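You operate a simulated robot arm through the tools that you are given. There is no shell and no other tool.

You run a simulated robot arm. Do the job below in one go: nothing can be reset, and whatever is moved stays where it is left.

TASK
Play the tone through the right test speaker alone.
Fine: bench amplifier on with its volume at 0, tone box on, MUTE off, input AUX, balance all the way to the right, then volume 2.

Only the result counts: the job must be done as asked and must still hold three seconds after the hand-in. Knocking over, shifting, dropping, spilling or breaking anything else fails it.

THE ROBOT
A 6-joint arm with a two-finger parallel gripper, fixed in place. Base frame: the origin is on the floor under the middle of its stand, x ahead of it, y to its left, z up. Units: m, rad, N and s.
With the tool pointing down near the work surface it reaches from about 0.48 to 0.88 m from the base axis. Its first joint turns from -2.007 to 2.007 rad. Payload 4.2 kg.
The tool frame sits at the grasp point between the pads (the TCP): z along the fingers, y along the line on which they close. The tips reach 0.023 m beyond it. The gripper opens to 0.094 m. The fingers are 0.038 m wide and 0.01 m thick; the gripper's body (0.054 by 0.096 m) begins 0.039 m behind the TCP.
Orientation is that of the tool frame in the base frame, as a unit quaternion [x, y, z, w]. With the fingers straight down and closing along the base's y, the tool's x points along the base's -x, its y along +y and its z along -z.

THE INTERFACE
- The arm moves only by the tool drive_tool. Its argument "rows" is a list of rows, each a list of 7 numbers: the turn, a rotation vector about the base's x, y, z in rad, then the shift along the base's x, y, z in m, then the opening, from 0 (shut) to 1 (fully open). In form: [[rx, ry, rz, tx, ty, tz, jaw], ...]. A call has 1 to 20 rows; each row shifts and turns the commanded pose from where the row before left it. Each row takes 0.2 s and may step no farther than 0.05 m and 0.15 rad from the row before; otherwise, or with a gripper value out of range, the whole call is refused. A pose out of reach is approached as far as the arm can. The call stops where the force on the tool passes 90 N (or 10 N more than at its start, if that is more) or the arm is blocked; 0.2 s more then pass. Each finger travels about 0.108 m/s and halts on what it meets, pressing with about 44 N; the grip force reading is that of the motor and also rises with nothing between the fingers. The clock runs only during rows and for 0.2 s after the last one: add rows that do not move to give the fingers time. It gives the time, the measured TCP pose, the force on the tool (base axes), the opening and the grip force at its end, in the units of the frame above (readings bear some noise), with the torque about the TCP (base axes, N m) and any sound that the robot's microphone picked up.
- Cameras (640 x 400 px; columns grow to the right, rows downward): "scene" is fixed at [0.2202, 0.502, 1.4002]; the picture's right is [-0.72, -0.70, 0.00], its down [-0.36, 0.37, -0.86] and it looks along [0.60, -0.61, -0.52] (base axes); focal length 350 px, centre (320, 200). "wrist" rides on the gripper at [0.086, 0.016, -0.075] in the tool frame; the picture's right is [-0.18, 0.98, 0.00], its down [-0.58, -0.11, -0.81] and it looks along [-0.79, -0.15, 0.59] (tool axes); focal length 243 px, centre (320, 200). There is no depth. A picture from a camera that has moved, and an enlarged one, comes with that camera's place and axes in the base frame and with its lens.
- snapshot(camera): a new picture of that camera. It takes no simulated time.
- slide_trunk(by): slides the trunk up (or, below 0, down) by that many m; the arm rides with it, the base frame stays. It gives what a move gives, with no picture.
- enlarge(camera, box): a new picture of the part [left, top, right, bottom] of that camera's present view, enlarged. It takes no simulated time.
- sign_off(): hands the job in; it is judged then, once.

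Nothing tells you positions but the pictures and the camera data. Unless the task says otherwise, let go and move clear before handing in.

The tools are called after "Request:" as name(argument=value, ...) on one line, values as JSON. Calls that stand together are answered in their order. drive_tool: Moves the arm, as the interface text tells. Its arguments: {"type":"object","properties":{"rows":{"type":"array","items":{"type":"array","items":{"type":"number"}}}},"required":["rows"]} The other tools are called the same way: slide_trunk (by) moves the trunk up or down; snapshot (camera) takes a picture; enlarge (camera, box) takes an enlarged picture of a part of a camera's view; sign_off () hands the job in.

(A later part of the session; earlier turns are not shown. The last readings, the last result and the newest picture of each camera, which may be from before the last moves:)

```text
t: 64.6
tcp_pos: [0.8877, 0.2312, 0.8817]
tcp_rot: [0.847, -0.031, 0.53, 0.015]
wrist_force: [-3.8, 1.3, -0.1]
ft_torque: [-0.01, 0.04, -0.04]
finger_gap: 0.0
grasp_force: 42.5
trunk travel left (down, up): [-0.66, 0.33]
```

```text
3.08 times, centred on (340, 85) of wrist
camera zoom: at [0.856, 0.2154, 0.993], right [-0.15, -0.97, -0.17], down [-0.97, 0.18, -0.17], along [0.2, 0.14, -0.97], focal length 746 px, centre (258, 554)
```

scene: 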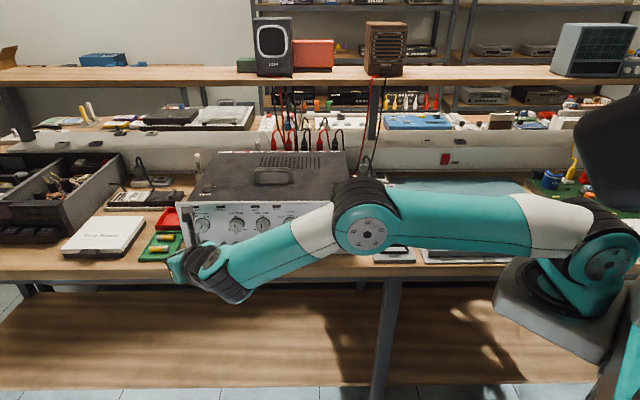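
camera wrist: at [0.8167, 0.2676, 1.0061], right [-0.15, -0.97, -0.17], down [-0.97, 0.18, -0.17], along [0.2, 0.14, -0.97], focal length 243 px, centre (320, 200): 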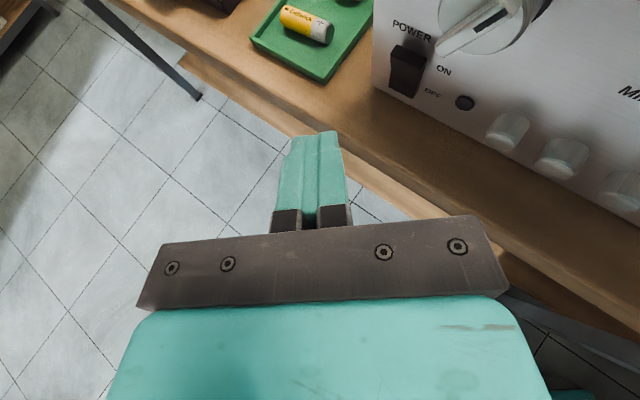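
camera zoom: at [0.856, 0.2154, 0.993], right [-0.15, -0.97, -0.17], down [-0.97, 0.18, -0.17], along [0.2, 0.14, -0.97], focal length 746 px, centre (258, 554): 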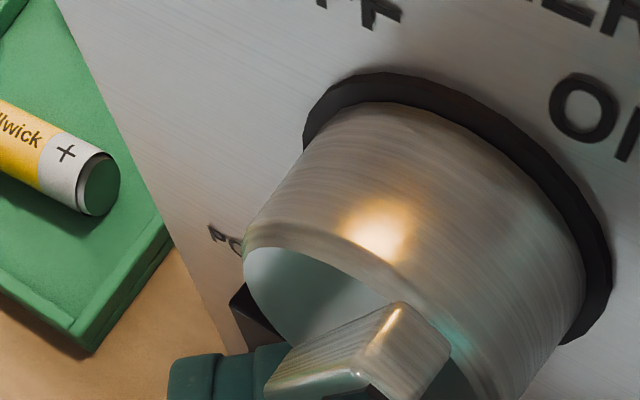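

A warm glow has appeared on the knob, so the power LED may have lit. Checking the panel.

Request:
enlarge(camera="scene", box=[170, 190, 330, 270])

```text
4.00 times, centred on (250, 230) of scene
camera zoom: at [0.2202, 0.502, 1.4002], right [-0.72, -0.7, 0.0], down [-0.36, 0.37, -0.86], along [0.6, -0.61, -0.52], focal length 1400 px, centre (600, 80)
```

zoom: 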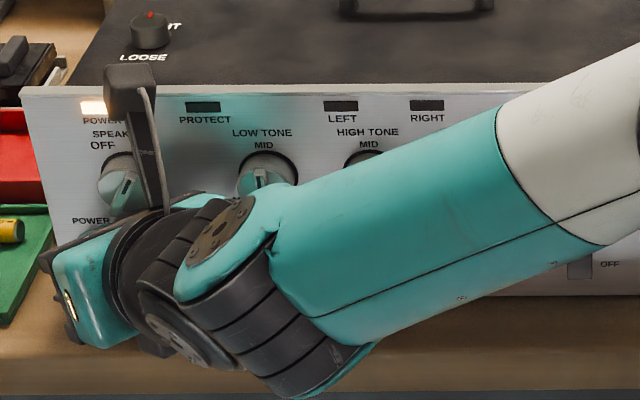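

The power LED is lit. I'll back straight out and confirm it stays on.

Request:
drive_tool(rows=[[0, 0, 0, -0.0145, 0.0138, 0, 0], [0, 0, 0, -0.0217, 0.0207, 0, 0], [0, 0, 0, -0.0289, 0.0276, 0.01, 0], [0, 0, 0, -0.0217, 0.0207, 0.02, 0], [0, 0, 0, 0, 0, 0, 0]])

Request:
snapshot(camera="scene")

Request:
enlarge(camera="scene", box=[170, 190, 330, 270])

Request:
enlarge(camera="wrist", box=[300, 0, 500, 130])

```text
t: 65.8
tcp_pos: [0.7996, 0.3129, 0.9078]
tcp_rot: [0.847, -0.03, 0.53, 0.014]
wrist_force: [0.4, 0.4, 0.1]
ft_torque: [-0.01, 0.02, 0.03]
finger_gap: 0.0001
grasp_force: 42.2
trunk travel left (down, up): [-0.66, 0.33]
```

```text
taken
```

scene: 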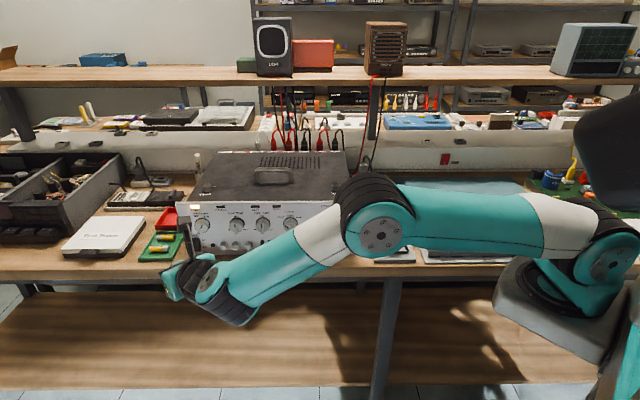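

```text
4.00 times, centred on (250, 230) of scene
camera zoom: at [0.2202, 0.502, 1.4002], right [-0.72, -0.7, 0.0], down [-0.36, 0.37, -0.86], along [0.6, -0.61, -0.52], focal length 1400 px, centre (600, 80)
```

zoom: 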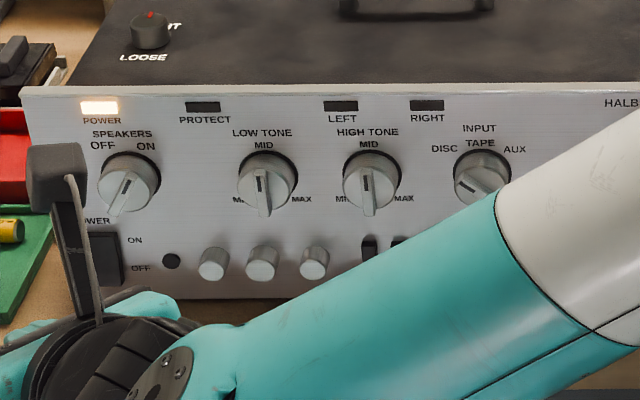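

```text
3.08 times, centred on (400, 65) of wrist
camera zoom: at [0.7686, 0.2971, 1.0202], right [-0.15, -0.97, -0.17], down [-0.97, 0.18, -0.17], along [0.2, 0.14, -0.97], focal length 746 px, centre (74, 615)
```

zoom: 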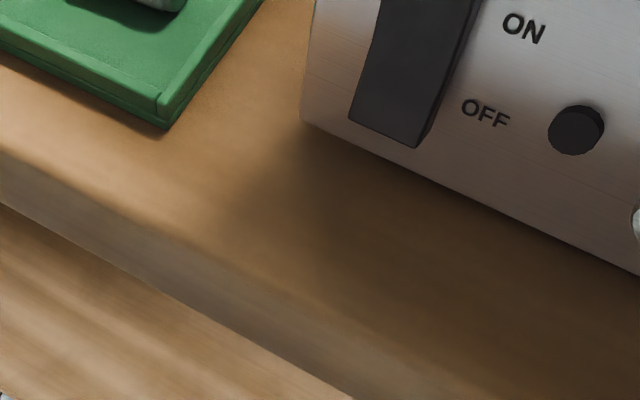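

Power is on and PROTECT is dark. Next is the INPUT selector: I'll move right, square up to the panel with 20° tilt, and look at the knob between partly open fingers.

Request:
drive_tool(rows=[[0, 0, 0, -0.026, -0.03, 0.005, 0], [0, 0, 0, -0.026, -0.03, 0.005, 0], [0, 0, -0.1396, -0.026, -0.03, 0.005, 0.3], [0, 0, -0.1396, -0.026, -0.03, 0.005, 0.6], [0, 0, -0.1396, -0.026, -0.03, 0, 0.6], [0, 0, -0.1396, 0, -0.0327, 0, 0.6], [0, 0, -0.1396, 0, 0, 0, 0.6], [-0.0726, -0.0759, 0, 0, 0, 0, 0.6], [0, 0, 0, 0, 0, 0, 0.6]])

Request:
snapshot(camera="scene")

Request:
snapshot(camera="wrist")

```text
t: 67.8
tcp_pos: [0.6706, 0.1295, 0.9321]
tcp_rot: [0.758, -0.308, 0.534, 0.212]
wrist_force: [0.4, -0.6, -0.9]
ft_torque: [-0.01, 0.02, 0.01]
finger_gap: 0.0561
grasp_force: 0.1
trunk travel left (down, up): [-0.66, 0.33]
```

```text
taken
```

scene: 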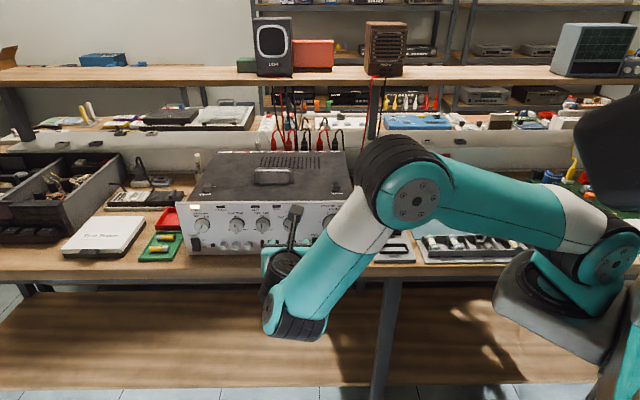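

```text
taken
camera wrist: at [0.6281, 0.1456, 1.0393], right [-0.73, -0.66, -0.18], down [-0.61, 0.74, -0.27], along [0.32, -0.09, -0.94], focal length 243 px, centre (320, 200)
```

wrist: 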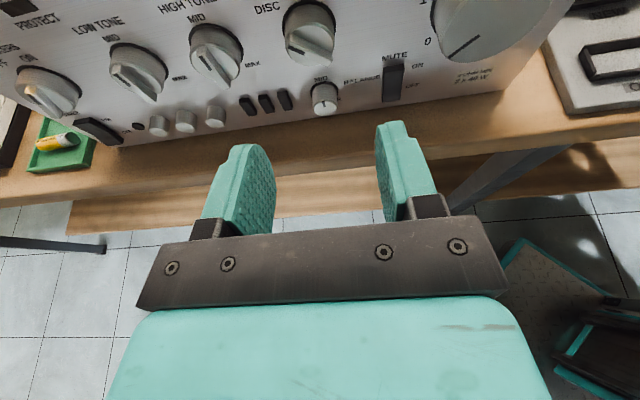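

Request:
enlarge(camera="wrist", box=[200, 0, 400, 125])

```text
3.20 times, centred on (300, 62) of wrist
camera zoom: at [0.6281, 0.1456, 1.0393], right [-0.73, -0.66, -0.18], down [-0.61, 0.74, -0.27], along [0.32, -0.09, -0.94], focal length 776 px, centre (384, 640)
```

zoom: 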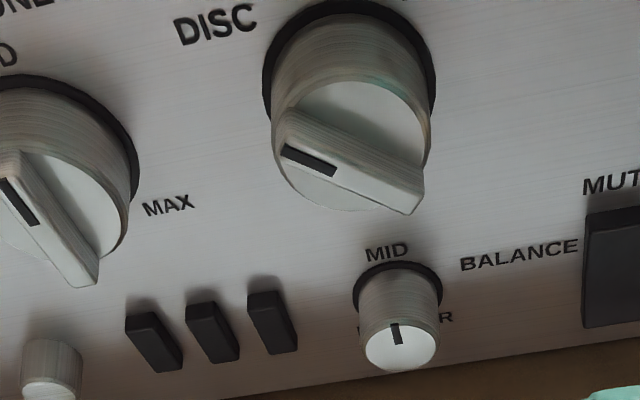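

The wrist view confirms my input knob estimate (0.749, 0.054, 0.924). I'll roll -10°, advance around the knob, and grip it.

Request:
drive_tool(rows=[[-0.0631, 0.0603, 0, 0, 0, -0.004, 0.6], [-0.0631, 0.0603, 0, 0, 0, -0.004, 0.6], [0, 0, 0, 0.0205, -0.0196, 0, 0.6], [0, 0, 0, 0.0205, -0.0196, 0, 0.6], [0, 0, 0, 0, 0, 0, 0.6]])

Request:
snapshot(camera="wrist")

```text
t: 69.0
tcp_pos: [0.7104, 0.0908, 0.9228]
tcp_rot: [0.774, -0.26, 0.506, 0.277]
wrist_force: [0.0, -0.2, -0.1]
ft_torque: [-0.02, 0.03, -0.01]
finger_gap: 0.0564
grasp_force: 0.2
trunk travel left (down, up): [-0.66, 0.33]
```

```text
taken
camera wrist: at [0.6813, 0.1207, 1.0321], right [-0.74, -0.68, -0.01], down [-0.65, 0.71, -0.29], along [0.2, -0.21, -0.96], focal length 243 px, centre (320, 200)
```

wrist: 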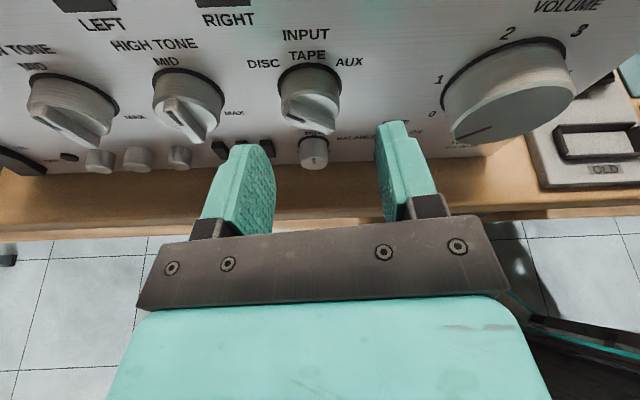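

Request:
drive_tool(rows=[[0, 0, 0, 0.0076, -0.0073, 0.0006, 0.6], [0, 0, 0, 0.0076, -0.0073, 0.0006, 0.6], [0, 0, 0, 0, 0, 0, 0.6]])

Request:
enlarge(camera="wrist", box=[200, 60, 440, 220])

```text
t: 69.8
tcp_pos: [0.7247, 0.0767, 0.9242]
tcp_rot: [0.775, -0.259, 0.506, 0.276]
wrist_force: [-0.6, -0.1, 0.5]
ft_torque: [-0.01, 0.01, -0.03]
finger_gap: 0.0562
grasp_force: 0.1
trunk travel left (down, up): [-0.66, 0.33]
```

```text
2.50 times, centred on (320, 140) of wrist
camera zoom: at [0.6959, 0.1065, 1.0331], right [-0.74, -0.68, -0.01], down [-0.65, 0.71, -0.29], along [0.2, -0.21, -0.96], focal length 606 px, centre (320, 350)
```

zoom: 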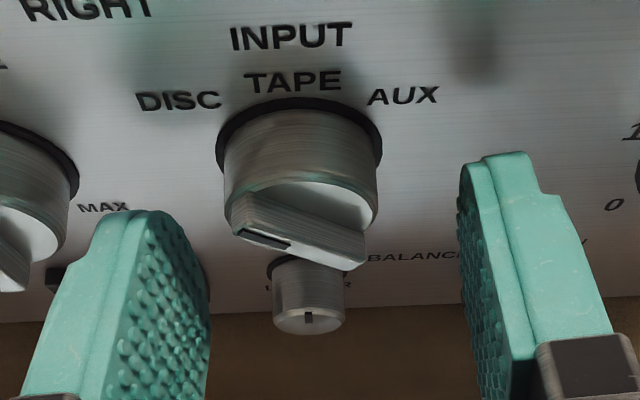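

The knob is a few mm left and above the finger centre, so I'll nudge to match, advance 4 mm more and close.

Request:
drive_tool(rows=[[0, 0, 0, 0.005, -0.0006, 0.004, 0.6], [0, 0, 0, 0, 0, 0, 0.2], [0, 0, 0, 0, 0, 0, 0.2], [0, 0, 0, 0, 0, 0, 0.2]])

Request:
enlarge(camera="wrist", box=[200, 60, 440, 220])

```text
t: 70.8
tcp_pos: [0.7309, 0.0766, 0.9279]
tcp_rot: [0.774, -0.26, 0.506, 0.277]
wrist_force: [6.7, 2.7, -0.1]
ft_torque: [0.13, 0.08, 0.05]
finger_gap: 0.0316
grasp_force: 45.5
trunk travel left (down, up): [-0.66, 0.33]
```

```text
2.50 times, centred on (320, 140) of wrist
camera zoom: at [0.7016, 0.1062, 1.0371], right [-0.74, -0.68, -0.01], down [-0.65, 0.71, -0.29], along [0.2, -0.21, -0.96], focal length 606 px, centre (320, 350)
```

zoom: 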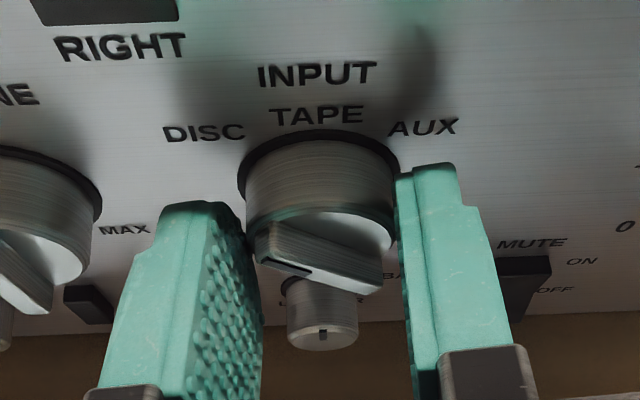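

Gripped cleanly. Now turning clockwise about 55°.

Request:
drive_tool(rows=[[0.0991, -0.0947, 0, 0, 0, 0, 0.2], [0.0991, -0.0947, 0, 0, 0, 0, 0.2], [0.0991, -0.0947, 0, 0, 0, 0, 0.2], [0.0991, -0.0947, 0, 0, 0, 0, 0.2], [0.0991, -0.0947, 0, 0, 0, 0, 0.2], [0.0991, -0.0947, 0, 0, 0, 0, 0.2], [0.0991, -0.0947, 0, 0, 0, 0, 0.2]])

Request:
enlarge(camera="wrist", box=[200, 60, 440, 220])

Request:
enlarge(camera="scene", box=[230, 190, 350, 270])

```text
t: 72.4
tcp_pos: [0.728, 0.0701, 0.9253]
tcp_rot: [0.619, -0.493, 0.605, -0.088]
wrist_force: [-53.8, -17.0, -33.1]
ft_torque: [0.17, 0.78, -1.27]
finger_gap: 0.031
grasp_force: 45.2
trunk travel left (down, up): [-0.66, 0.33]
```

```text
2.50 times, centred on (320, 140) of wrist
camera zoom: at [0.6378, 0.0375, 0.9905], right [-0.45, -0.36, -0.82], down [-0.49, 0.86, -0.11], along [0.74, 0.35, -0.57], focal length 606 px, centre (320, 350)
```

zoom: 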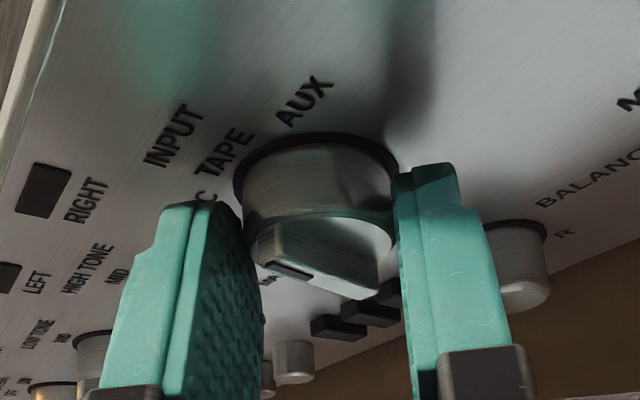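

```text
5.00 times, centred on (290, 230) of scene
camera zoom: at [0.2202, 0.502, 1.4002], right [-0.72, -0.7, 0.0], down [-0.36, 0.37, -0.86], along [0.6, -0.61, -0.52], focal length 1750 px, centre (470, 50)
```

zoom: 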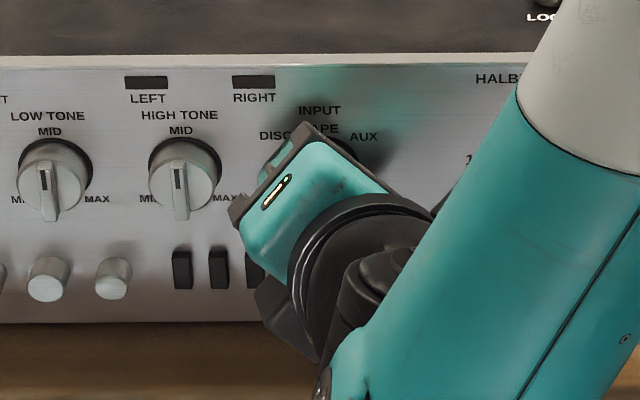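

Turning worked, but there's a sizeable side force because my rotation centre is a few mm off the knob axis. I'll ease the hand toward the true axis.

Request:
drive_tool(rows=[[0, 0, 0, -0.0049, -0.0022, -0.003, 0.2], [0, 0, 0, 0, 0, 0, 0.2]])

Request:
snapshot(camera="wrist")

```text
t: 73.0
tcp_pos: [0.7273, 0.0711, 0.9245]
tcp_rot: [0.617, -0.492, 0.607, -0.093]
wrist_force: [-5.6, -16.6, -28.3]
ft_torque: [-0.09, 0.26, -1.09]
finger_gap: 0.0313
grasp_force: 45.4
trunk travel left (down, up): [-0.66, 0.33]
```

```text
taken
camera wrist: at [0.6373, 0.0365, 0.9893], right [-0.44, -0.36, -0.82], down [-0.5, 0.86, -0.11], along [0.75, 0.36, -0.56], focal length 243 px, centre (320, 200)
```

wrist: 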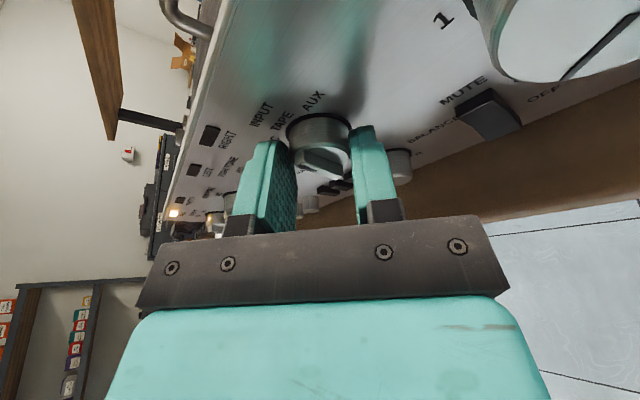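

Request:
drive_tool(rows=[[0, 0, 0, 0, 0, 0, 0.6], [0, 0, 0, -0.001, -0.0011, -0.002, 0.6], [0, 0, 0, 0, 0, 0, 0.6]])

Request:
enlarge(camera="wrist", box=[200, 60, 440, 220])

```text
t: 73.8
tcp_pos: [0.7262, 0.0725, 0.9248]
tcp_rot: [0.618, -0.487, 0.609, -0.096]
wrist_force: [0.3, -0.4, -0.1]
ft_torque: [-0.04, 0.05, -0.02]
finger_gap: 0.0566
grasp_force: 0.1
trunk travel left (down, up): [-0.66, 0.33]
```

```text
2.50 times, centred on (320, 140) of wrist
camera zoom: at [0.6353, 0.0378, 0.9885], right [-0.44, -0.36, -0.82], down [-0.5, 0.86, -0.11], along [0.75, 0.36, -0.56], focal length 606 px, centre (320, 350)
```

zoom: 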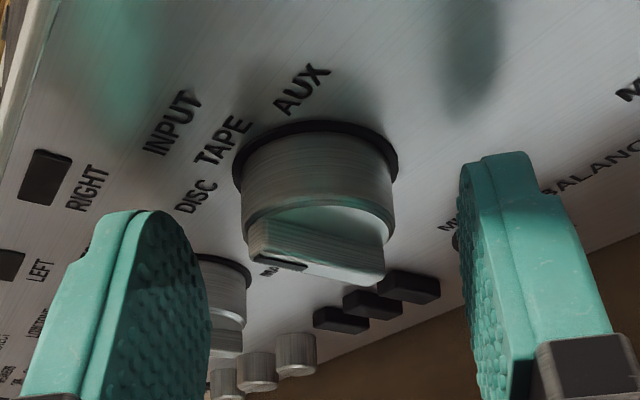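

Request:
enlarge(camera="scene", box=[250, 195, 350, 265])

```text
5.71 times, centred on (300, 230) of scene
camera zoom: at [0.2202, 0.502, 1.4002], right [-0.72, -0.7, 0.0], down [-0.36, 0.37, -0.86], along [0.6, -0.61, -0.52], focal length 2000 px, centre (434, 29)
```

zoom: 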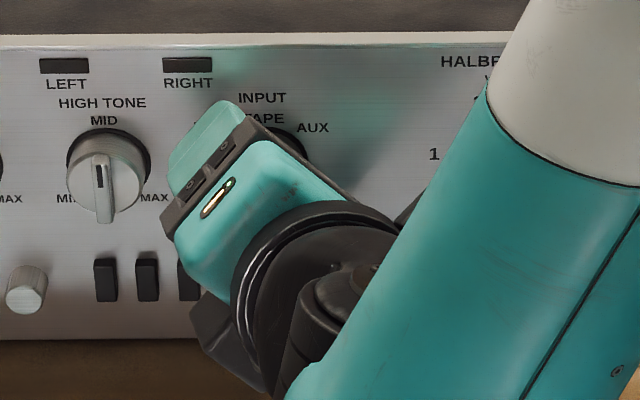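

Request:
drive_tool(rows=[[-0.0991, 0.0947, 0, 0, 0, 0, 0.6], [-0.0991, 0.0947, 0, 0, 0, 0, 0.6], [-0.0991, 0.0947, 0, 0, 0, 0, 0.6], [-0.0991, 0.0947, 0, 0, 0, 0, 0.6], [-0.0991, 0.0947, 0, 0, 0, 0, 0.6], [-0.0991, 0.0947, 0, 0, 0, 0, 0.6], [-0.0991, 0.0947, 0, 0, 0, 0, 0.6], [0, 0, 0, 0, 0, 0, 0.6]])

Request:
enlarge(camera="wrist", box=[200, 60, 440, 220])

```text
t: 75.6
tcp_pos: [0.726, 0.0732, 0.9254]
tcp_rot: [0.774, -0.259, 0.506, 0.278]
wrist_force: [0.2, 0.2, 0.1]
ft_torque: [-0.01, -0.02, -0.02]
finger_gap: 0.0565
grasp_force: 0.0
trunk travel left (down, up): [-0.66, 0.33]
```

```text
2.50 times, centred on (320, 140) of wrist
camera zoom: at [0.6972, 0.102, 1.0334], right [-0.74, -0.68, -0.01], down [-0.65, 0.71, -0.29], along [0.2, -0.21, -0.96], focal length 606 px, centre (320, 350)
```

zoom: 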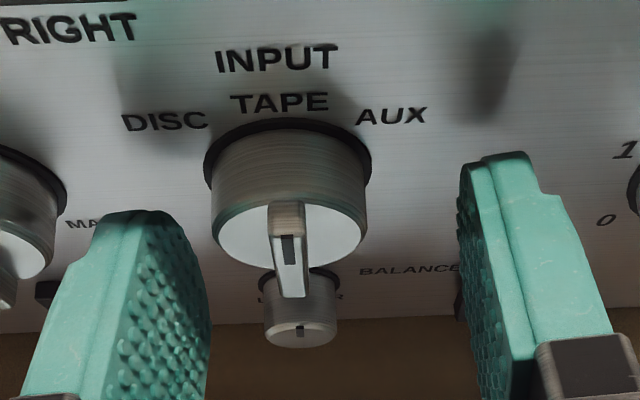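

The selector is now on TAPE. I'll re-centre the hand (about 5 mm lower), regrip and turn one more step to AUX.

Request:
drive_tool(rows=[[0, 0, 0, 0.0037, 0.0028, -0.0054, 0.6], [0, 0, 0, 0, 0, 0, 0.2], [0, 0, 0, 0, 0, 0, 0.2], [0, 0, 0, 0, 0, 0, 0.2]])

Request:
drive_tool(rows=[[0.0991, -0.0947, 0, 0, 0, 0, 0.2], [0.0991, -0.0947, 0, 0, 0, 0, 0.2], [0.0991, -0.0947, 0, 0, 0, 0, 0.2]])

```text
t: 76.6
tcp_pos: [0.7294, 0.0749, 0.9187]
tcp_rot: [0.774, -0.261, 0.506, 0.279]
wrist_force: [-1.7, -0.3, 1.0]
ft_torque: [0.12, 0.09, -0.42]
finger_gap: 0.0314
grasp_force: 44.9
trunk travel left (down, up): [-0.66, 0.33]
```

```text
t: 77.4
tcp_pos: [0.7297, 0.0756, 0.9193]
tcp_rot: [0.727, -0.369, 0.567, 0.119]
wrist_force: [7.8, -0.4, 5.0]
ft_torque: [-0.8, -0.79, -0.26]
finger_gap: 0.0314
grasp_force: 45.0
trunk travel left (down, up): [-0.66, 0.33]
```

Side forces are now small. Continuing to AUX.

Request:
drive_tool(rows=[[0.0991, -0.0947, 0, 0, 0, 0, 0.2], [0.0991, -0.0947, 0, 0, 0, 0, 0.2], [0.0991, -0.0947, 0, 0, 0, 0, 0.2], [0.0991, -0.0947, 0, 0, 0, 0, 0.2], [0, 0, 0, 0, 0, 0, 0.2]])

Request:
enlarge(camera="wrist", box=[200, 60, 440, 220])

```text
t: 78.6
tcp_pos: [0.7304, 0.0764, 0.9186]
tcp_rot: [0.618, -0.487, 0.609, -0.097]
wrist_force: [20.9, 7.7, 10.4]
ft_torque: [-0.17, 0.65, 0.66]
finger_gap: 0.0314
grasp_force: 44.8
trunk travel left (down, up): [-0.66, 0.33]
```

```text
2.50 times, centred on (320, 140) of wrist
camera zoom: at [0.6394, 0.0412, 0.9832], right [-0.44, -0.36, -0.82], down [-0.5, 0.86, -0.11], along [0.75, 0.37, -0.56], focal length 606 px, centre (320, 350)
```

zoom: 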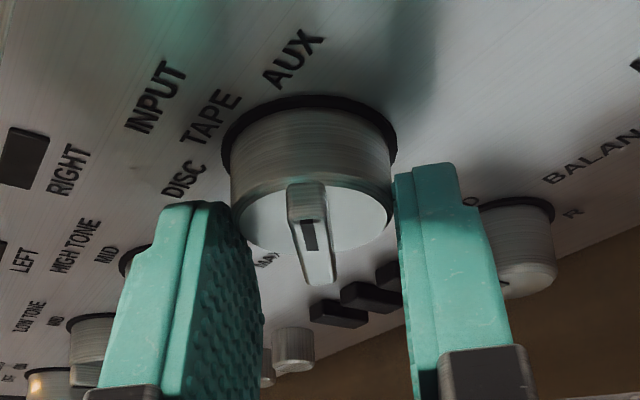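

The bar points at AUX. Releasing and backing off to verify.

Request:
drive_tool(rows=[[0, 0, 0, 0, 0, 0, 0.6], [0, 0, 0, 0, 0, 0, 0.6], [0, 0, 0, -0.0217, 0.0207, 0, 0.6], [0, 0, 0, -0.0217, 0.0207, 0, 0.6], [-0.0991, 0.0947, 0, -0.0072, 0.0069, 0, 0.6], [-0.0991, 0.0947, 0, 0, 0, 0, 0.6], [-0.0991, 0.0947, 0, 0, 0, 0, 0.6], [-0.0991, 0.0947, 0, 0, 0, 0, 0.6], [-0.0991, 0.0947, 0, 0, 0, 0, 0.6], [-0.0991, 0.0947, 0, 0, 0, 0, 0.6], [0, 0, 0, 0, 0, 0, 0.6]])

Request:
snapshot(camera="wrist")

Request:
enlarge(camera="wrist", box=[220, 0, 420, 125])

Request:
enlarge(camera="scene", box=[250, 195, 350, 265])

```text
t: 81.0
tcp_pos: [0.6795, 0.1223, 0.9191]
tcp_rot: [0.762, -0.298, 0.528, 0.227]
wrist_force: [-0.2, -1.1, -0.2]
ft_torque: [0.0, 0.04, 0.0]
finger_gap: 0.0569
grasp_force: 0.0
trunk travel left (down, up): [-0.66, 0.33]
```

```text
taken
camera wrist: at [0.6393, 0.1424, 1.027], right [-0.73, -0.67, -0.14], down [-0.62, 0.73, -0.28], along [0.29, -0.11, -0.95], focal length 243 px, centre (320, 200)
```

wrist: 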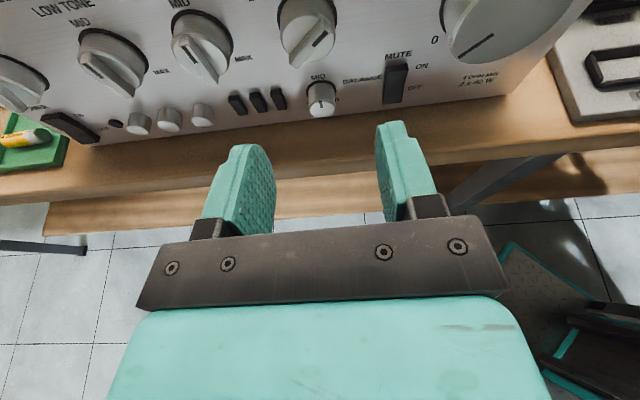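

```text
3.20 times, centred on (320, 62) of wrist
camera zoom: at [0.6393, 0.1424, 1.027], right [-0.73, -0.67, -0.14], down [-0.62, 0.73, -0.28], along [0.29, -0.11, -0.95], focal length 776 px, centre (320, 640)
```

zoom: 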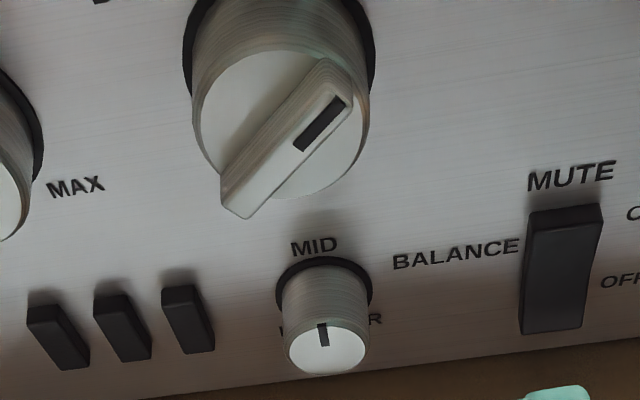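

```text
5.71 times, centred on (300, 230) of scene
camera zoom: at [0.2202, 0.502, 1.4002], right [-0.72, -0.7, 0.0], down [-0.36, 0.37, -0.86], along [0.6, -0.61, -0.52], focal length 2000 px, centre (434, 29)
```

zoom: 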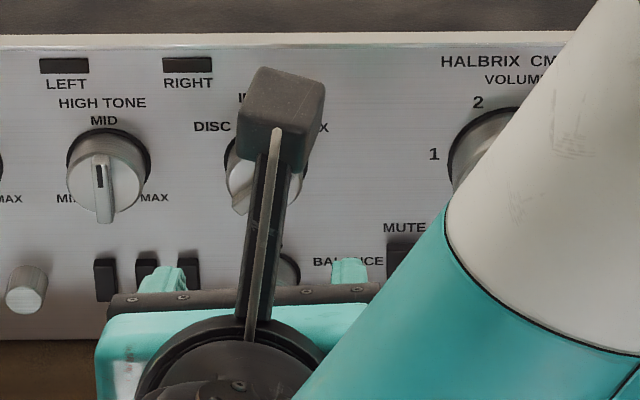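

INPUT is on AUX. Next is BALANCE, low near the bench, so I'll pitch to about 32° and use short strokes. I'm moving in front of it with fingers slightly open.

Request:
drive_tool(rows=[[0.0723, 0.0757, 0, 0, 0, 0, 0.4], [0.0723, 0.0757, 0, 0, 0, 0, 0.36], [0, 0, 0, 0.01, -0.006, -0.03, 0.36], [0, 0, 0, 0.01, -0.01, -0.025, 0.36], [0, 0, 0, 0, 0, 0, 0.36]])

Request:
snapshot(camera="wrist")

Request:
snapshot(camera="scene")

```text
t: 82.2
tcp_pos: [0.6982, 0.1082, 0.8633]
tcp_rot: [0.815, -0.317, 0.447, 0.191]
wrist_force: [0.1, 0.3, -0.1]
ft_torque: [-0.01, -0.02, -0.01]
finger_gap: 0.0339
grasp_force: 0.2
trunk travel left (down, up): [-0.66, 0.33]
```

```text
taken
camera wrist: at [0.6756, 0.1117, 0.9774], right [-0.75, -0.65, -0.13], down [-0.65, 0.76, -0.07], along [0.14, 0.03, -0.99], focal length 243 px, centre (320, 200)
```

wrist: 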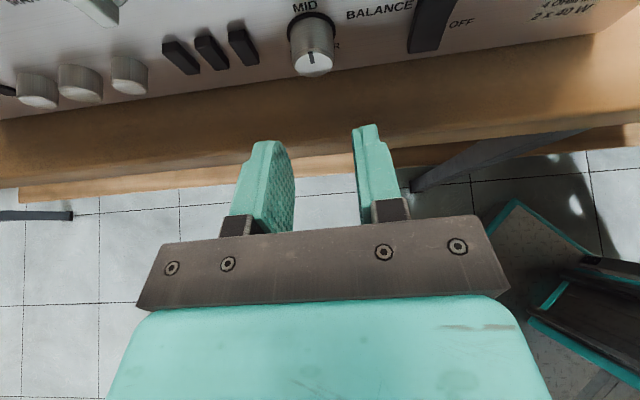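

```text
taken
```

scene: 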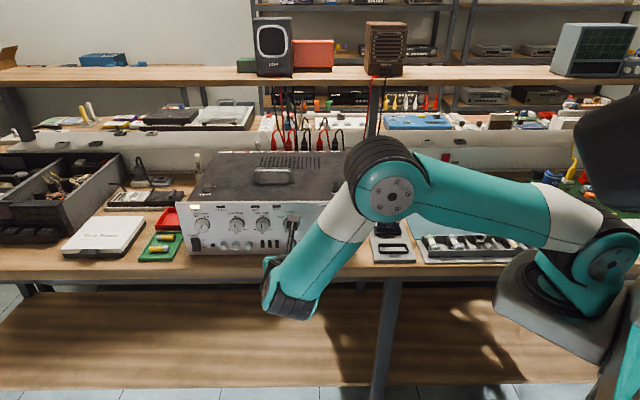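

Request:
drive_tool(rows=[[0, 0, 0, 0.0098, -0.0108, -0.003, 0.36], [0, 0, 0, 0.0098, -0.0108, -0.003, 0.36], [0, 0, 0, 0, 0, 0, 0.36]])

Request:
enlarge(camera="wrist", box=[220, 40, 420, 165])

```text
t: 83.0
tcp_pos: [0.7178, 0.0884, 0.8573]
tcp_rot: [0.814, -0.316, 0.448, 0.192]
wrist_force: [0.8, -0.3, -0.1]
ft_torque: [-0.04, 0.02, -0.03]
finger_gap: 0.0337
grasp_force: 0.0
trunk travel left (down, up): [-0.66, 0.33]
```

```text
3.20 times, centred on (320, 102) of wrist
camera zoom: at [0.6954, 0.0902, 0.9718], right [-0.75, -0.65, -0.13], down [-0.65, 0.76, -0.07], along [0.14, 0.03, -0.99], focal length 776 px, centre (320, 512)
```

zoom: 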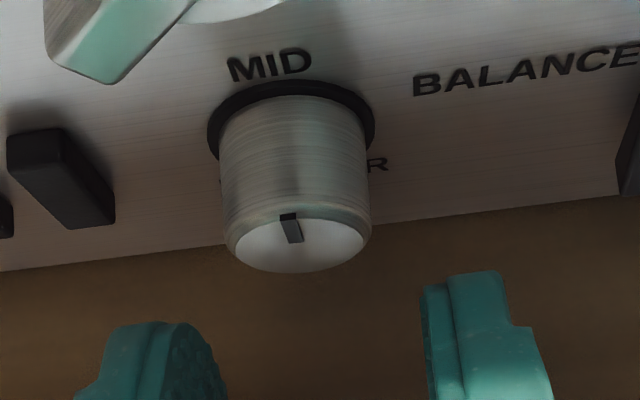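

Request:
drive_tool(rows=[[0, 0, 0, 0.0058, -0.0064, 0.0004, 0.36], [0, 0, 0, 0.0057, -0.0064, 0.0003, 0.36], [0, 0, 0, 0, 0, 0, 0.36]])

Request:
enlarge(camera="wrist", box=[220, 60, 420, 185])

```text
t: 83.8
tcp_pos: [0.7293, 0.0748, 0.8586]
tcp_rot: [0.815, -0.317, 0.446, 0.192]
wrist_force: [-0.5, 0.5, -0.7]
ft_torque: [0.04, 0.0, -0.01]
finger_gap: 0.0338
grasp_force: 0.1
trunk travel left (down, up): [-0.66, 0.33]
```

```text
3.20 times, centred on (320, 122) of wrist
camera zoom: at [0.7071, 0.0771, 0.9726], right [-0.75, -0.65, -0.13], down [-0.65, 0.76, -0.07], along [0.14, 0.03, -0.99], focal length 776 px, centre (320, 448)
```

zoom: 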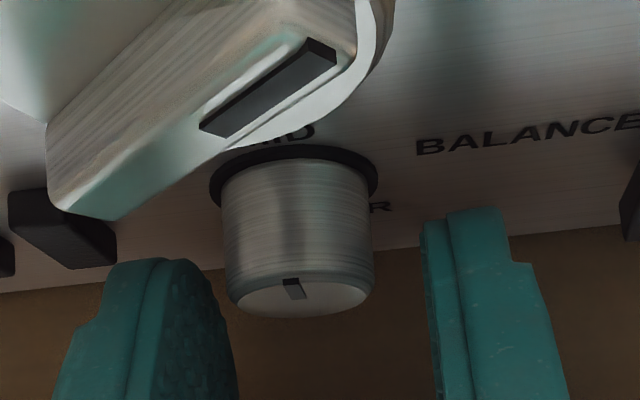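

Request:
drive_tool(rows=[[0, 0, 0, 0.0022, -0.0021, 0, 0.36], [0, 0, 0, 0, 0, 0, 0.36]])

Request:
drive_tool(rows=[[0, 0, 0, 0, 0, 0, 0.1], [0, 0, 0, 0, 0, 0, 0.1], [0, 0, 0, 0, 0, 0, 0.1]])

Request:
enlarge(camera="wrist", box=[220, 60, 420, 185])

```text
t: 84.4
tcp_pos: [0.7312, 0.0741, 0.8578]
tcp_rot: [0.815, -0.316, 0.446, 0.192]
wrist_force: [-16.1, 11.6, 4.5]
ft_torque: [-0.2, -0.13, -0.48]
finger_gap: 0.035
grasp_force: 0.5
trunk travel left (down, up): [-0.66, 0.33]
```

```text
t: 85.2
tcp_pos: [0.7311, 0.0746, 0.8589]
tcp_rot: [0.815, -0.316, 0.446, 0.191]
wrist_force: [-18.0, 20.6, 3.2]
ft_torque: [0.12, -0.02, -0.78]
finger_gap: 0.0218
grasp_force: 45.2
trunk travel left (down, up): [-0.66, 0.33]
```

```text
3.20 times, centred on (320, 122) of wrist
camera zoom: at [0.7089, 0.0764, 0.9724], right [-0.75, -0.65, -0.13], down [-0.65, 0.76, -0.07], along [0.14, 0.03, -0.99], focal length 776 px, centre (320, 448)
```

zoom: 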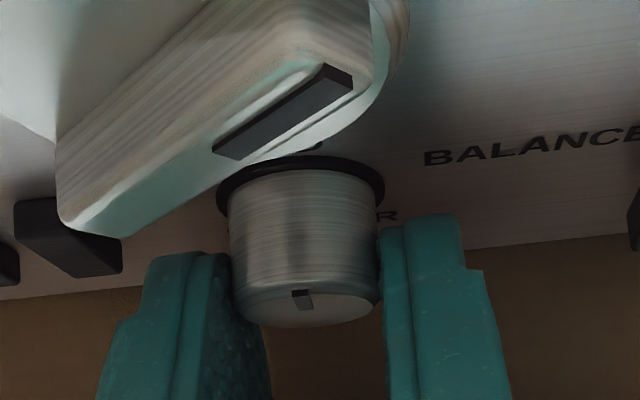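

The tips just touch the panel. I'll ease back 2.5 mm and start turning clockwise.

Request:
drive_tool(rows=[[0, 0, 0, -0.0018, 0.0017, 0, 0.1], [0.0991, -0.0947, 0, 0, 0, 0, 0.1], [0.0991, -0.0947, 0, 0, 0, 0, 0.1]])

Request:
enlarge(camera="wrist", box=[220, 60, 420, 185])

Request:
snapshot(camera="scene")

```text
t: 86.0
tcp_pos: [0.732, 0.0732, 0.8576]
tcp_rot: [0.783, -0.376, 0.489, 0.078]
wrist_force: [13.2, 16.6, -3.2]
ft_torque: [-0.61, -0.57, -0.43]
finger_gap: 0.0217
grasp_force: 45.4
trunk travel left (down, up): [-0.66, 0.33]
```

```text
3.20 times, centred on (320, 122) of wrist
camera zoom: at [0.6881, 0.0548, 0.9645], right [-0.7, -0.6, -0.39], down [-0.64, 0.77, -0.04], along [0.33, 0.22, -0.92], focal length 776 px, centre (320, 448)
```

zoom: 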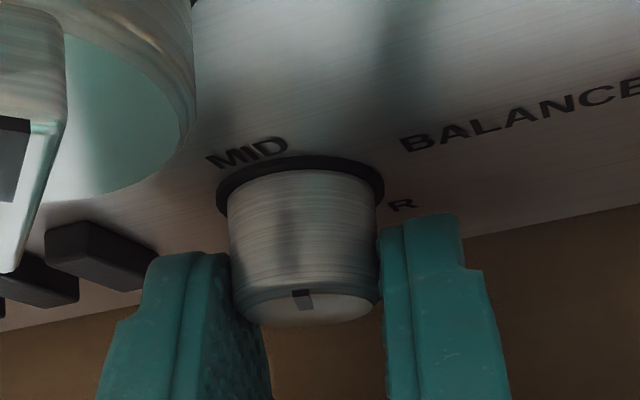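

```text
taken
```

scene: 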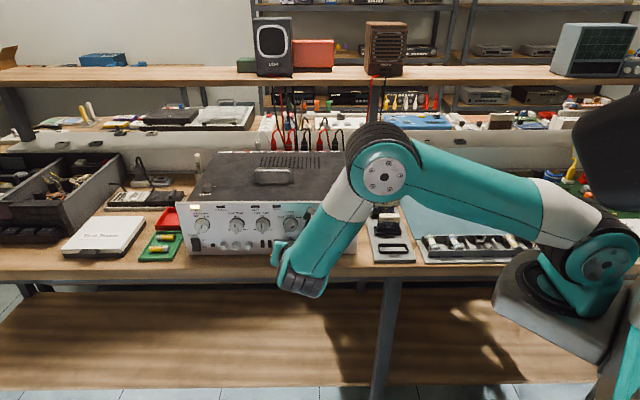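

The knob is turning with the hand; there's a ~20 N side force, so I'll shift slightly left while continuing.

Request:
drive_tool(rows=[[0.0991, -0.0947, 0, 0.0018, 0.0019, 0, 0.1], [0.0991, -0.0947, 0, 0.0008, 0.0008, 0, 0.1], [0, 0, 0, 0, 0, 0, 0.1]])

Request:
snapshot(camera="wrist")

```text
t: 86.8
tcp_pos: [0.7326, 0.0735, 0.8583]
tcp_rot: [0.737, -0.429, 0.52, -0.033]
wrist_force: [-19.8, 4.4, 5.1]
ft_torque: [-0.26, -0.29, -1.29]
finger_gap: 0.0218
grasp_force: 44.9
trunk travel left (down, up): [-0.66, 0.33]
```

```text
taken
camera wrist: at [0.6701, 0.0362, 0.9494], right [-0.61, -0.5, -0.62], down [-0.63, 0.78, -0.01], along [0.49, 0.39, -0.78], focal length 243 px, centre (320, 200)
```

wrist: 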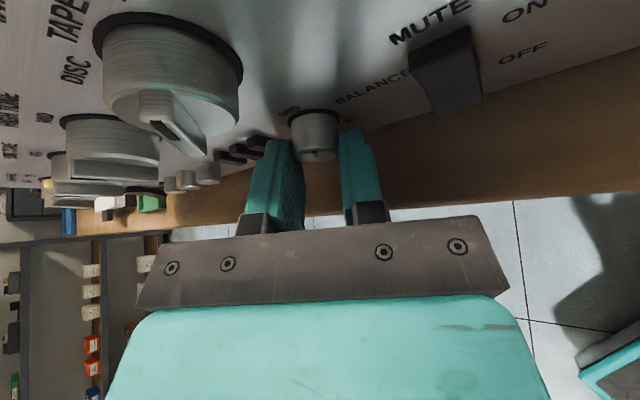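

Request:
drive_tool(rows=[[0, 0, 0, 0, 0, 0, 0.36], [0, 0, 0, -0.0026, 0.0015, 0.0027, 0.36], [-0.0909, 0.0869, 0, 0, 0, 0, 0.36], [-0.0909, 0.0869, 0, 0, 0, 0, 0.36], [-0.0909, 0.0869, 0, 0, 0, 0, 0.36], [-0.0909, 0.0869, 0, 0, 0, 0, 0.36], [-0.0909, 0.0869, 0, 0, 0, 0, 0.36], [0, 0, 0, 0, 0, 0, 0.36]])

Request:
enlarge(camera="wrist", box=[220, 60, 420, 185])

```text
t: 88.6
tcp_pos: [0.7308, 0.0769, 0.8618]
tcp_rot: [0.821, -0.297, 0.433, 0.225]
wrist_force: [-0.7, 0.5, 0.4]
ft_torque: [0.04, 0.0, -0.01]
finger_gap: 0.0341
grasp_force: 0.1
trunk travel left (down, up): [-0.66, 0.33]
```

```text
3.20 times, centred on (320, 122) of wrist
camera zoom: at [0.7149, 0.0868, 0.9761], right [-0.75, -0.65, -0.05], down [-0.65, 0.76, -0.08], along [0.09, -0.03, -1.0], focal length 776 px, centre (320, 448)
```

zoom: 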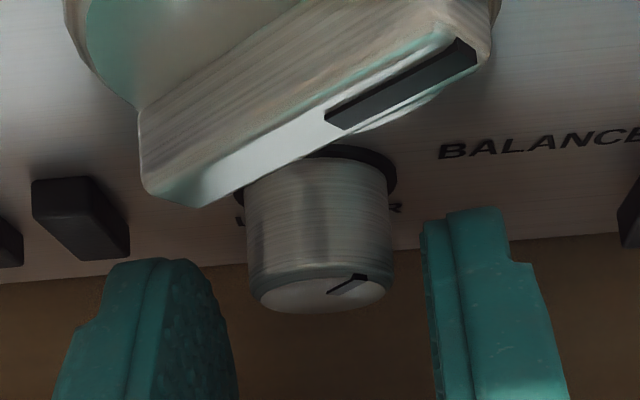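

Request:
drive_tool(rows=[[0, 0, 0, 0, 0, 0, 0.1], [0, 0, 0, 0, 0, 0, 0.1], [0, 0, 0, 0, 0, 0, 0.1], [0.0909, -0.0869, 0, 0, 0, 0, 0.1], [0.0909, -0.0869, 0, 0, 0, 0, 0.1], [0.0909, -0.0869, 0, 0, 0, 0, 0.1]])

Request:
drive_tool(rows=[[0.0909, -0.0869, 0, 0, 0, 0, 0.1], [0.0909, -0.0869, 0, 0, 0, 0, 0.1], [0, 0, 0, 0, 0, 0, 0.1]])

Request:
enlarge(camera="wrist", box=[220, 60, 420, 185])

```text
t: 90.0
tcp_pos: [0.7297, 0.0757, 0.8616]
tcp_rot: [0.779, -0.383, 0.491, 0.072]
wrist_force: [-23.9, -12.7, 3.3]
ft_torque: [-0.67, -0.65, -1.32]
finger_gap: 0.0215
grasp_force: 44.8
trunk travel left (down, up): [-0.66, 0.33]
```

```text
t: 90.8
tcp_pos: [0.7286, 0.0749, 0.8607]
tcp_rot: [0.737, -0.431, 0.52, -0.032]
wrist_force: [-28.9, -13.9, 3.7]
ft_torque: [-0.02, 0.01, -1.42]
finger_gap: 0.0217
grasp_force: 44.8
trunk travel left (down, up): [-0.66, 0.33]
```

```text
3.20 times, centred on (320, 122) of wrist
camera zoom: at [0.6674, 0.037, 0.952], right [-0.61, -0.49, -0.62], down [-0.63, 0.78, -0.01], along [0.49, 0.39, -0.78], focal length 776 px, centre (320, 448)
```

zoom: 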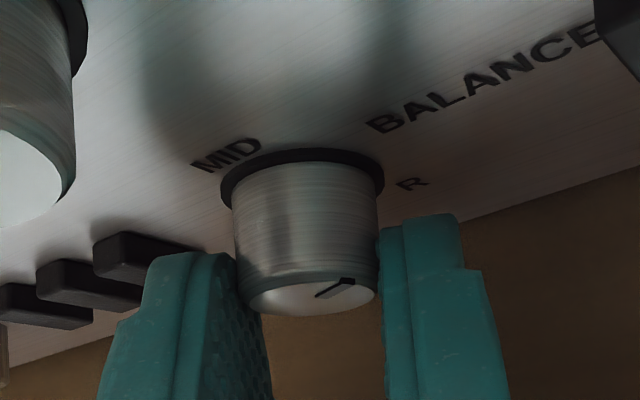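

Request:
drive_tool(rows=[[0, 0, 0, 0, 0, 0, 0.36], [0, 0, 0, -0.0019, -0.002, 0, 0.36], [-0.0909, 0.0869, 0, 0, 0, 0, 0.36], [-0.0909, 0.0869, 0, 0, 0, 0, 0.36], [-0.0909, 0.0869, 0, 0, 0, 0, 0.36], [-0.0909, 0.0869, 0, 0, 0, 0, 0.36], [-0.0909, 0.0869, 0, 0, 0, 0, 0.36], [0, 0, 0, 0, 0, 0, 0.1], [0, 0, 0, 0, 0, 0, 0.1], [0, 0, 0, 0, 0, 0, 0.1]])

Request:
drive_tool(rows=[[0.0909, -0.0869, 0, 0, 0, 0, 0.1], [0.0909, -0.0869, 0, 0, 0, 0, 0.1], [0.0909, -0.0869, 0, 0, 0, 0, 0.1], [0.0909, -0.0869, 0, 0, 0, 0, 0.1], [0.0909, -0.0869, 0, 0, 0, 0, 0.1], [0, 0, 0, 0, 0, 0, 0.1]])

Request:
enlarge(camera="wrist", box=[220, 60, 420, 185])

```text
t: 93.0
tcp_pos: [0.7299, 0.0758, 0.8611]
tcp_rot: [0.821, -0.297, 0.434, 0.223]
wrist_force: [12.2, 7.7, -5.5]
ft_torque: [0.18, 0.13, -0.26]
finger_gap: 0.0217
grasp_force: 44.8
trunk travel left (down, up): [-0.66, 0.33]
```

```text
t: 94.4
tcp_pos: [0.7284, 0.0757, 0.8605]
tcp_rot: [0.738, -0.429, 0.52, -0.034]
wrist_force: [7.8, 9.9, -1.9]
ft_torque: [-0.1, -0.08, -0.55]
finger_gap: 0.0215
grasp_force: 45.3
trunk travel left (down, up): [-0.66, 0.33]
```

```text
3.20 times, centred on (320, 122) of wrist
camera zoom: at [0.6669, 0.0372, 0.9514], right [-0.6, -0.5, -0.62], down [-0.63, 0.78, -0.01], along [0.49, 0.39, -0.78], focal length 776 px, centre (320, 448)
```

zoom: 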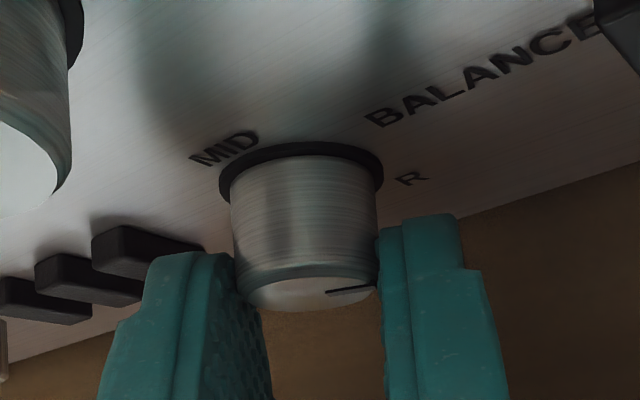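

Good, low forces. Another stroke; I'll continue until the knob meets its stop.

Request:
drive_tool(rows=[[0, 0, 0, 0, 0, 0, 0.36], [0, 0, 0, 0, 0, 0, 0.36], [-0.0909, 0.0869, 0, 0, 0, 0, 0.36], [-0.0909, 0.0869, 0, 0, 0, 0, 0.36], [-0.0909, 0.0869, 0, 0, 0, 0, 0.36], [-0.0909, 0.0869, 0, 0, 0, 0, 0.36], [-0.0909, 0.0869, 0, 0, 0, 0, 0.36], [0, 0, 0, 0, 0, 0, 0.1], [0, 0, 0, 0, 0, 0, 0.1], [0, 0, 0, 0, 0, 0, 0.1]])

Request:
enlarge(camera="wrist", box=[220, 60, 420, 185])

Request:
drive_tool(rows=[[0.0909, -0.0869, 0, 0, 0, 0, 0.1], [0.0909, -0.0869, 0, 0, 0, 0, 0.1], [0.0909, -0.0869, 0, 0, 0, 0, 0.1]])

Request:
enlarge(camera="wrist", box=[220, 60, 420, 185])

```text
t: 96.6
tcp_pos: [0.7299, 0.0745, 0.8594]
tcp_rot: [0.821, -0.298, 0.433, 0.224]
wrist_force: [6.5, 6.2, -5.3]
ft_torque: [0.07, 0.03, -0.32]
finger_gap: 0.0218
grasp_force: 44.9
trunk travel left (down, up): [-0.66, 0.33]
```

```text
3.20 times, centred on (320, 122) of wrist
camera zoom: at [0.7132, 0.0853, 0.9749], right [-0.75, -0.66, -0.05], down [-0.65, 0.75, -0.08], along [0.09, -0.03, -1.0], focal length 776 px, centre (320, 448)
```

zoom: 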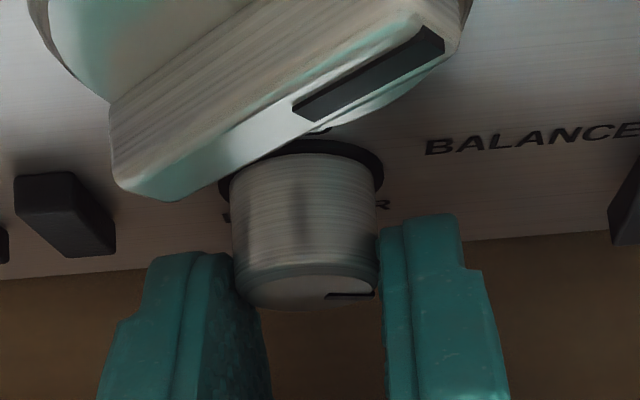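

```text
t: 97.4
tcp_pos: [0.7289, 0.0754, 0.8598]
tcp_rot: [0.78, -0.382, 0.491, 0.07]
wrist_force: [3.5, 10.0, -6.5]
ft_torque: [-0.36, -0.33, -0.41]
finger_gap: 0.022
grasp_force: 45.1
trunk travel left (down, up): [-0.66, 0.33]
```

```text
3.20 times, centred on (320, 122) of wrist
camera zoom: at [0.6841, 0.0549, 0.9657], right [-0.69, -0.59, -0.41], down [-0.63, 0.77, -0.04], along [0.34, 0.23, -0.91], focal length 776 px, centre (320, 448)
```

zoom: 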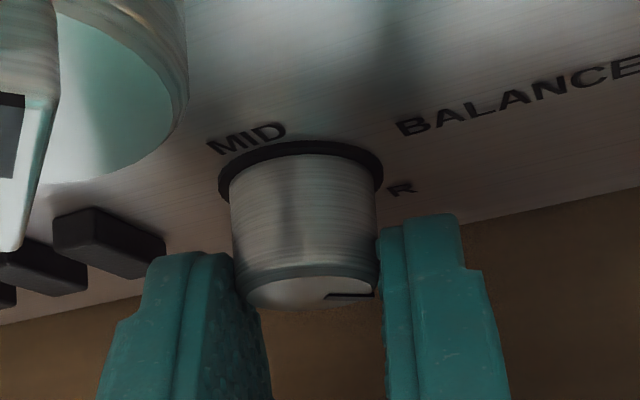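

Request:
drive_tool(rows=[[0.0909, -0.0869, 0, 0, 0, 0, 0.1], [0.0909, -0.0869, 0, 0, 0, 0, 0.1], [0, 0, 0, 0, 0, 0, 0.1]])

Request:
enlarge(camera="wrist", box=[220, 60, 420, 185])

```text
t: 98.2
tcp_pos: [0.7294, 0.0757, 0.8616]
tcp_rot: [0.737, -0.43, 0.521, -0.034]
wrist_force: [1.2, 8.4, 5.2]
ft_torque: [0.17, 0.24, -0.19]
finger_gap: 0.0213
grasp_force: 44.8
trunk travel left (down, up): [-0.66, 0.33]
```

```text
3.20 times, centred on (320, 122) of wrist
camera zoom: at [0.6667, 0.0364, 0.9523], right [-0.6, -0.5, -0.63], down [-0.63, 0.78, -0.01], along [0.49, 0.39, -0.78], focal length 776 px, centre (320, 448)
```

zoom: 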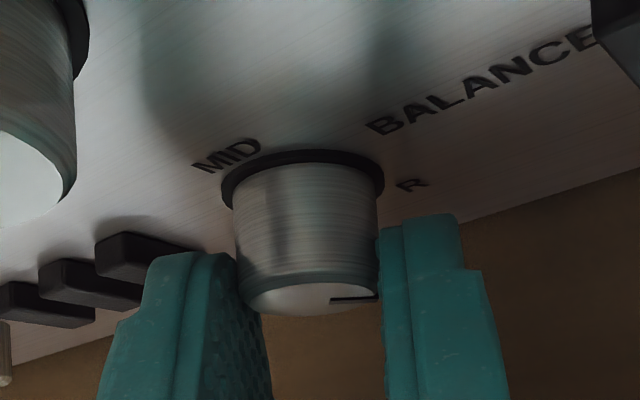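

Request:
drive_tool(rows=[[0, 0, 0, 0, 0, 0, 0.36], [0, 0, 0, 0, 0, 0, 0.36], [-0.0909, 0.0869, 0, 0, 0, 0, 0.36], [-0.0909, 0.0869, 0, 0, 0, 0, 0.36], [-0.0909, 0.0869, 0, 0, 0, 0, 0.36], [-0.0909, 0.0869, 0, 0, 0, 0, 0.36], [-0.0909, 0.0869, 0, 0, 0, 0, 0.36], [0, 0, 0, 0, 0, 0, 0.36]])

Request:
enlarge(camera="wrist", box=[220, 60, 420, 185])

Request:
drive_tool(rows=[[0, 0, 0, 0, 0, 0, 0.1], [0, 0, 0, 0, 0, 0, 0.1], [0, 0, 0, 0, 0, 0, 0.1], [0.0909, -0.0869, 0, 0, 0, 0, 0.1], [0.0909, -0.0869, 0, 0, 0, 0, 0.1]])

Request:
enlarge(camera="wrist", box=[220, 60, 420, 185])

```text
t: 100.0
tcp_pos: [0.7288, 0.0763, 0.8609]
tcp_rot: [0.82, -0.298, 0.433, 0.225]
wrist_force: [0.9, -0.9, -0.9]
ft_torque: [0.02, 0.01, 0.01]
finger_gap: 0.0339
grasp_force: 0.1
trunk travel left (down, up): [-0.66, 0.33]
```

```text
3.20 times, centred on (320, 122) of wrist
camera zoom: at [0.7124, 0.0852, 0.9757], right [-0.75, -0.65, -0.05], down [-0.65, 0.76, -0.08], along [0.09, -0.03, -1.0], focal length 776 px, centre (320, 448)
```

zoom: 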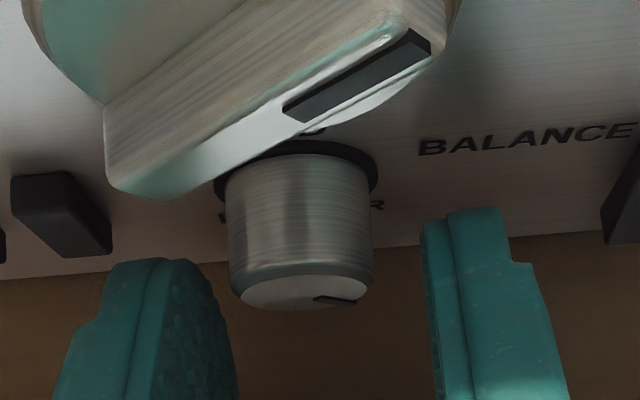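

```text
t: 101.2
tcp_pos: [0.7291, 0.0767, 0.8621]
tcp_rot: [0.797, -0.354, 0.474, 0.121]
wrist_force: [8.0, 6.7, -2.8]
ft_torque: [-0.31, -0.19, -0.34]
finger_gap: 0.0217
grasp_force: 45.1
trunk travel left (down, up): [-0.66, 0.33]
```

```text
3.20 times, centred on (320, 122) of wrist
camera zoom: at [0.693, 0.0651, 0.9712], right [-0.72, -0.62, -0.29], down [-0.64, 0.77, -0.05], along [0.26, 0.15, -0.95], focal length 776 px, centre (320, 448)
```

zoom: 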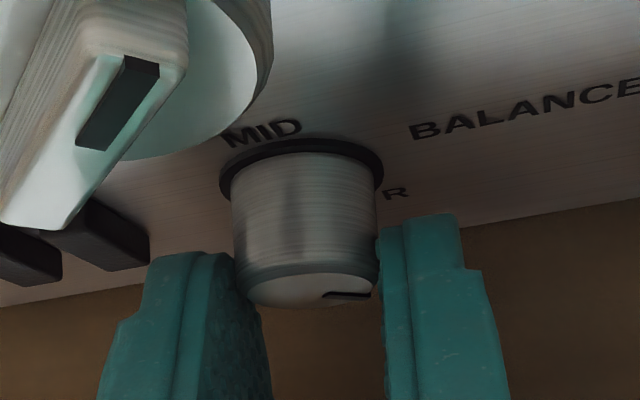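

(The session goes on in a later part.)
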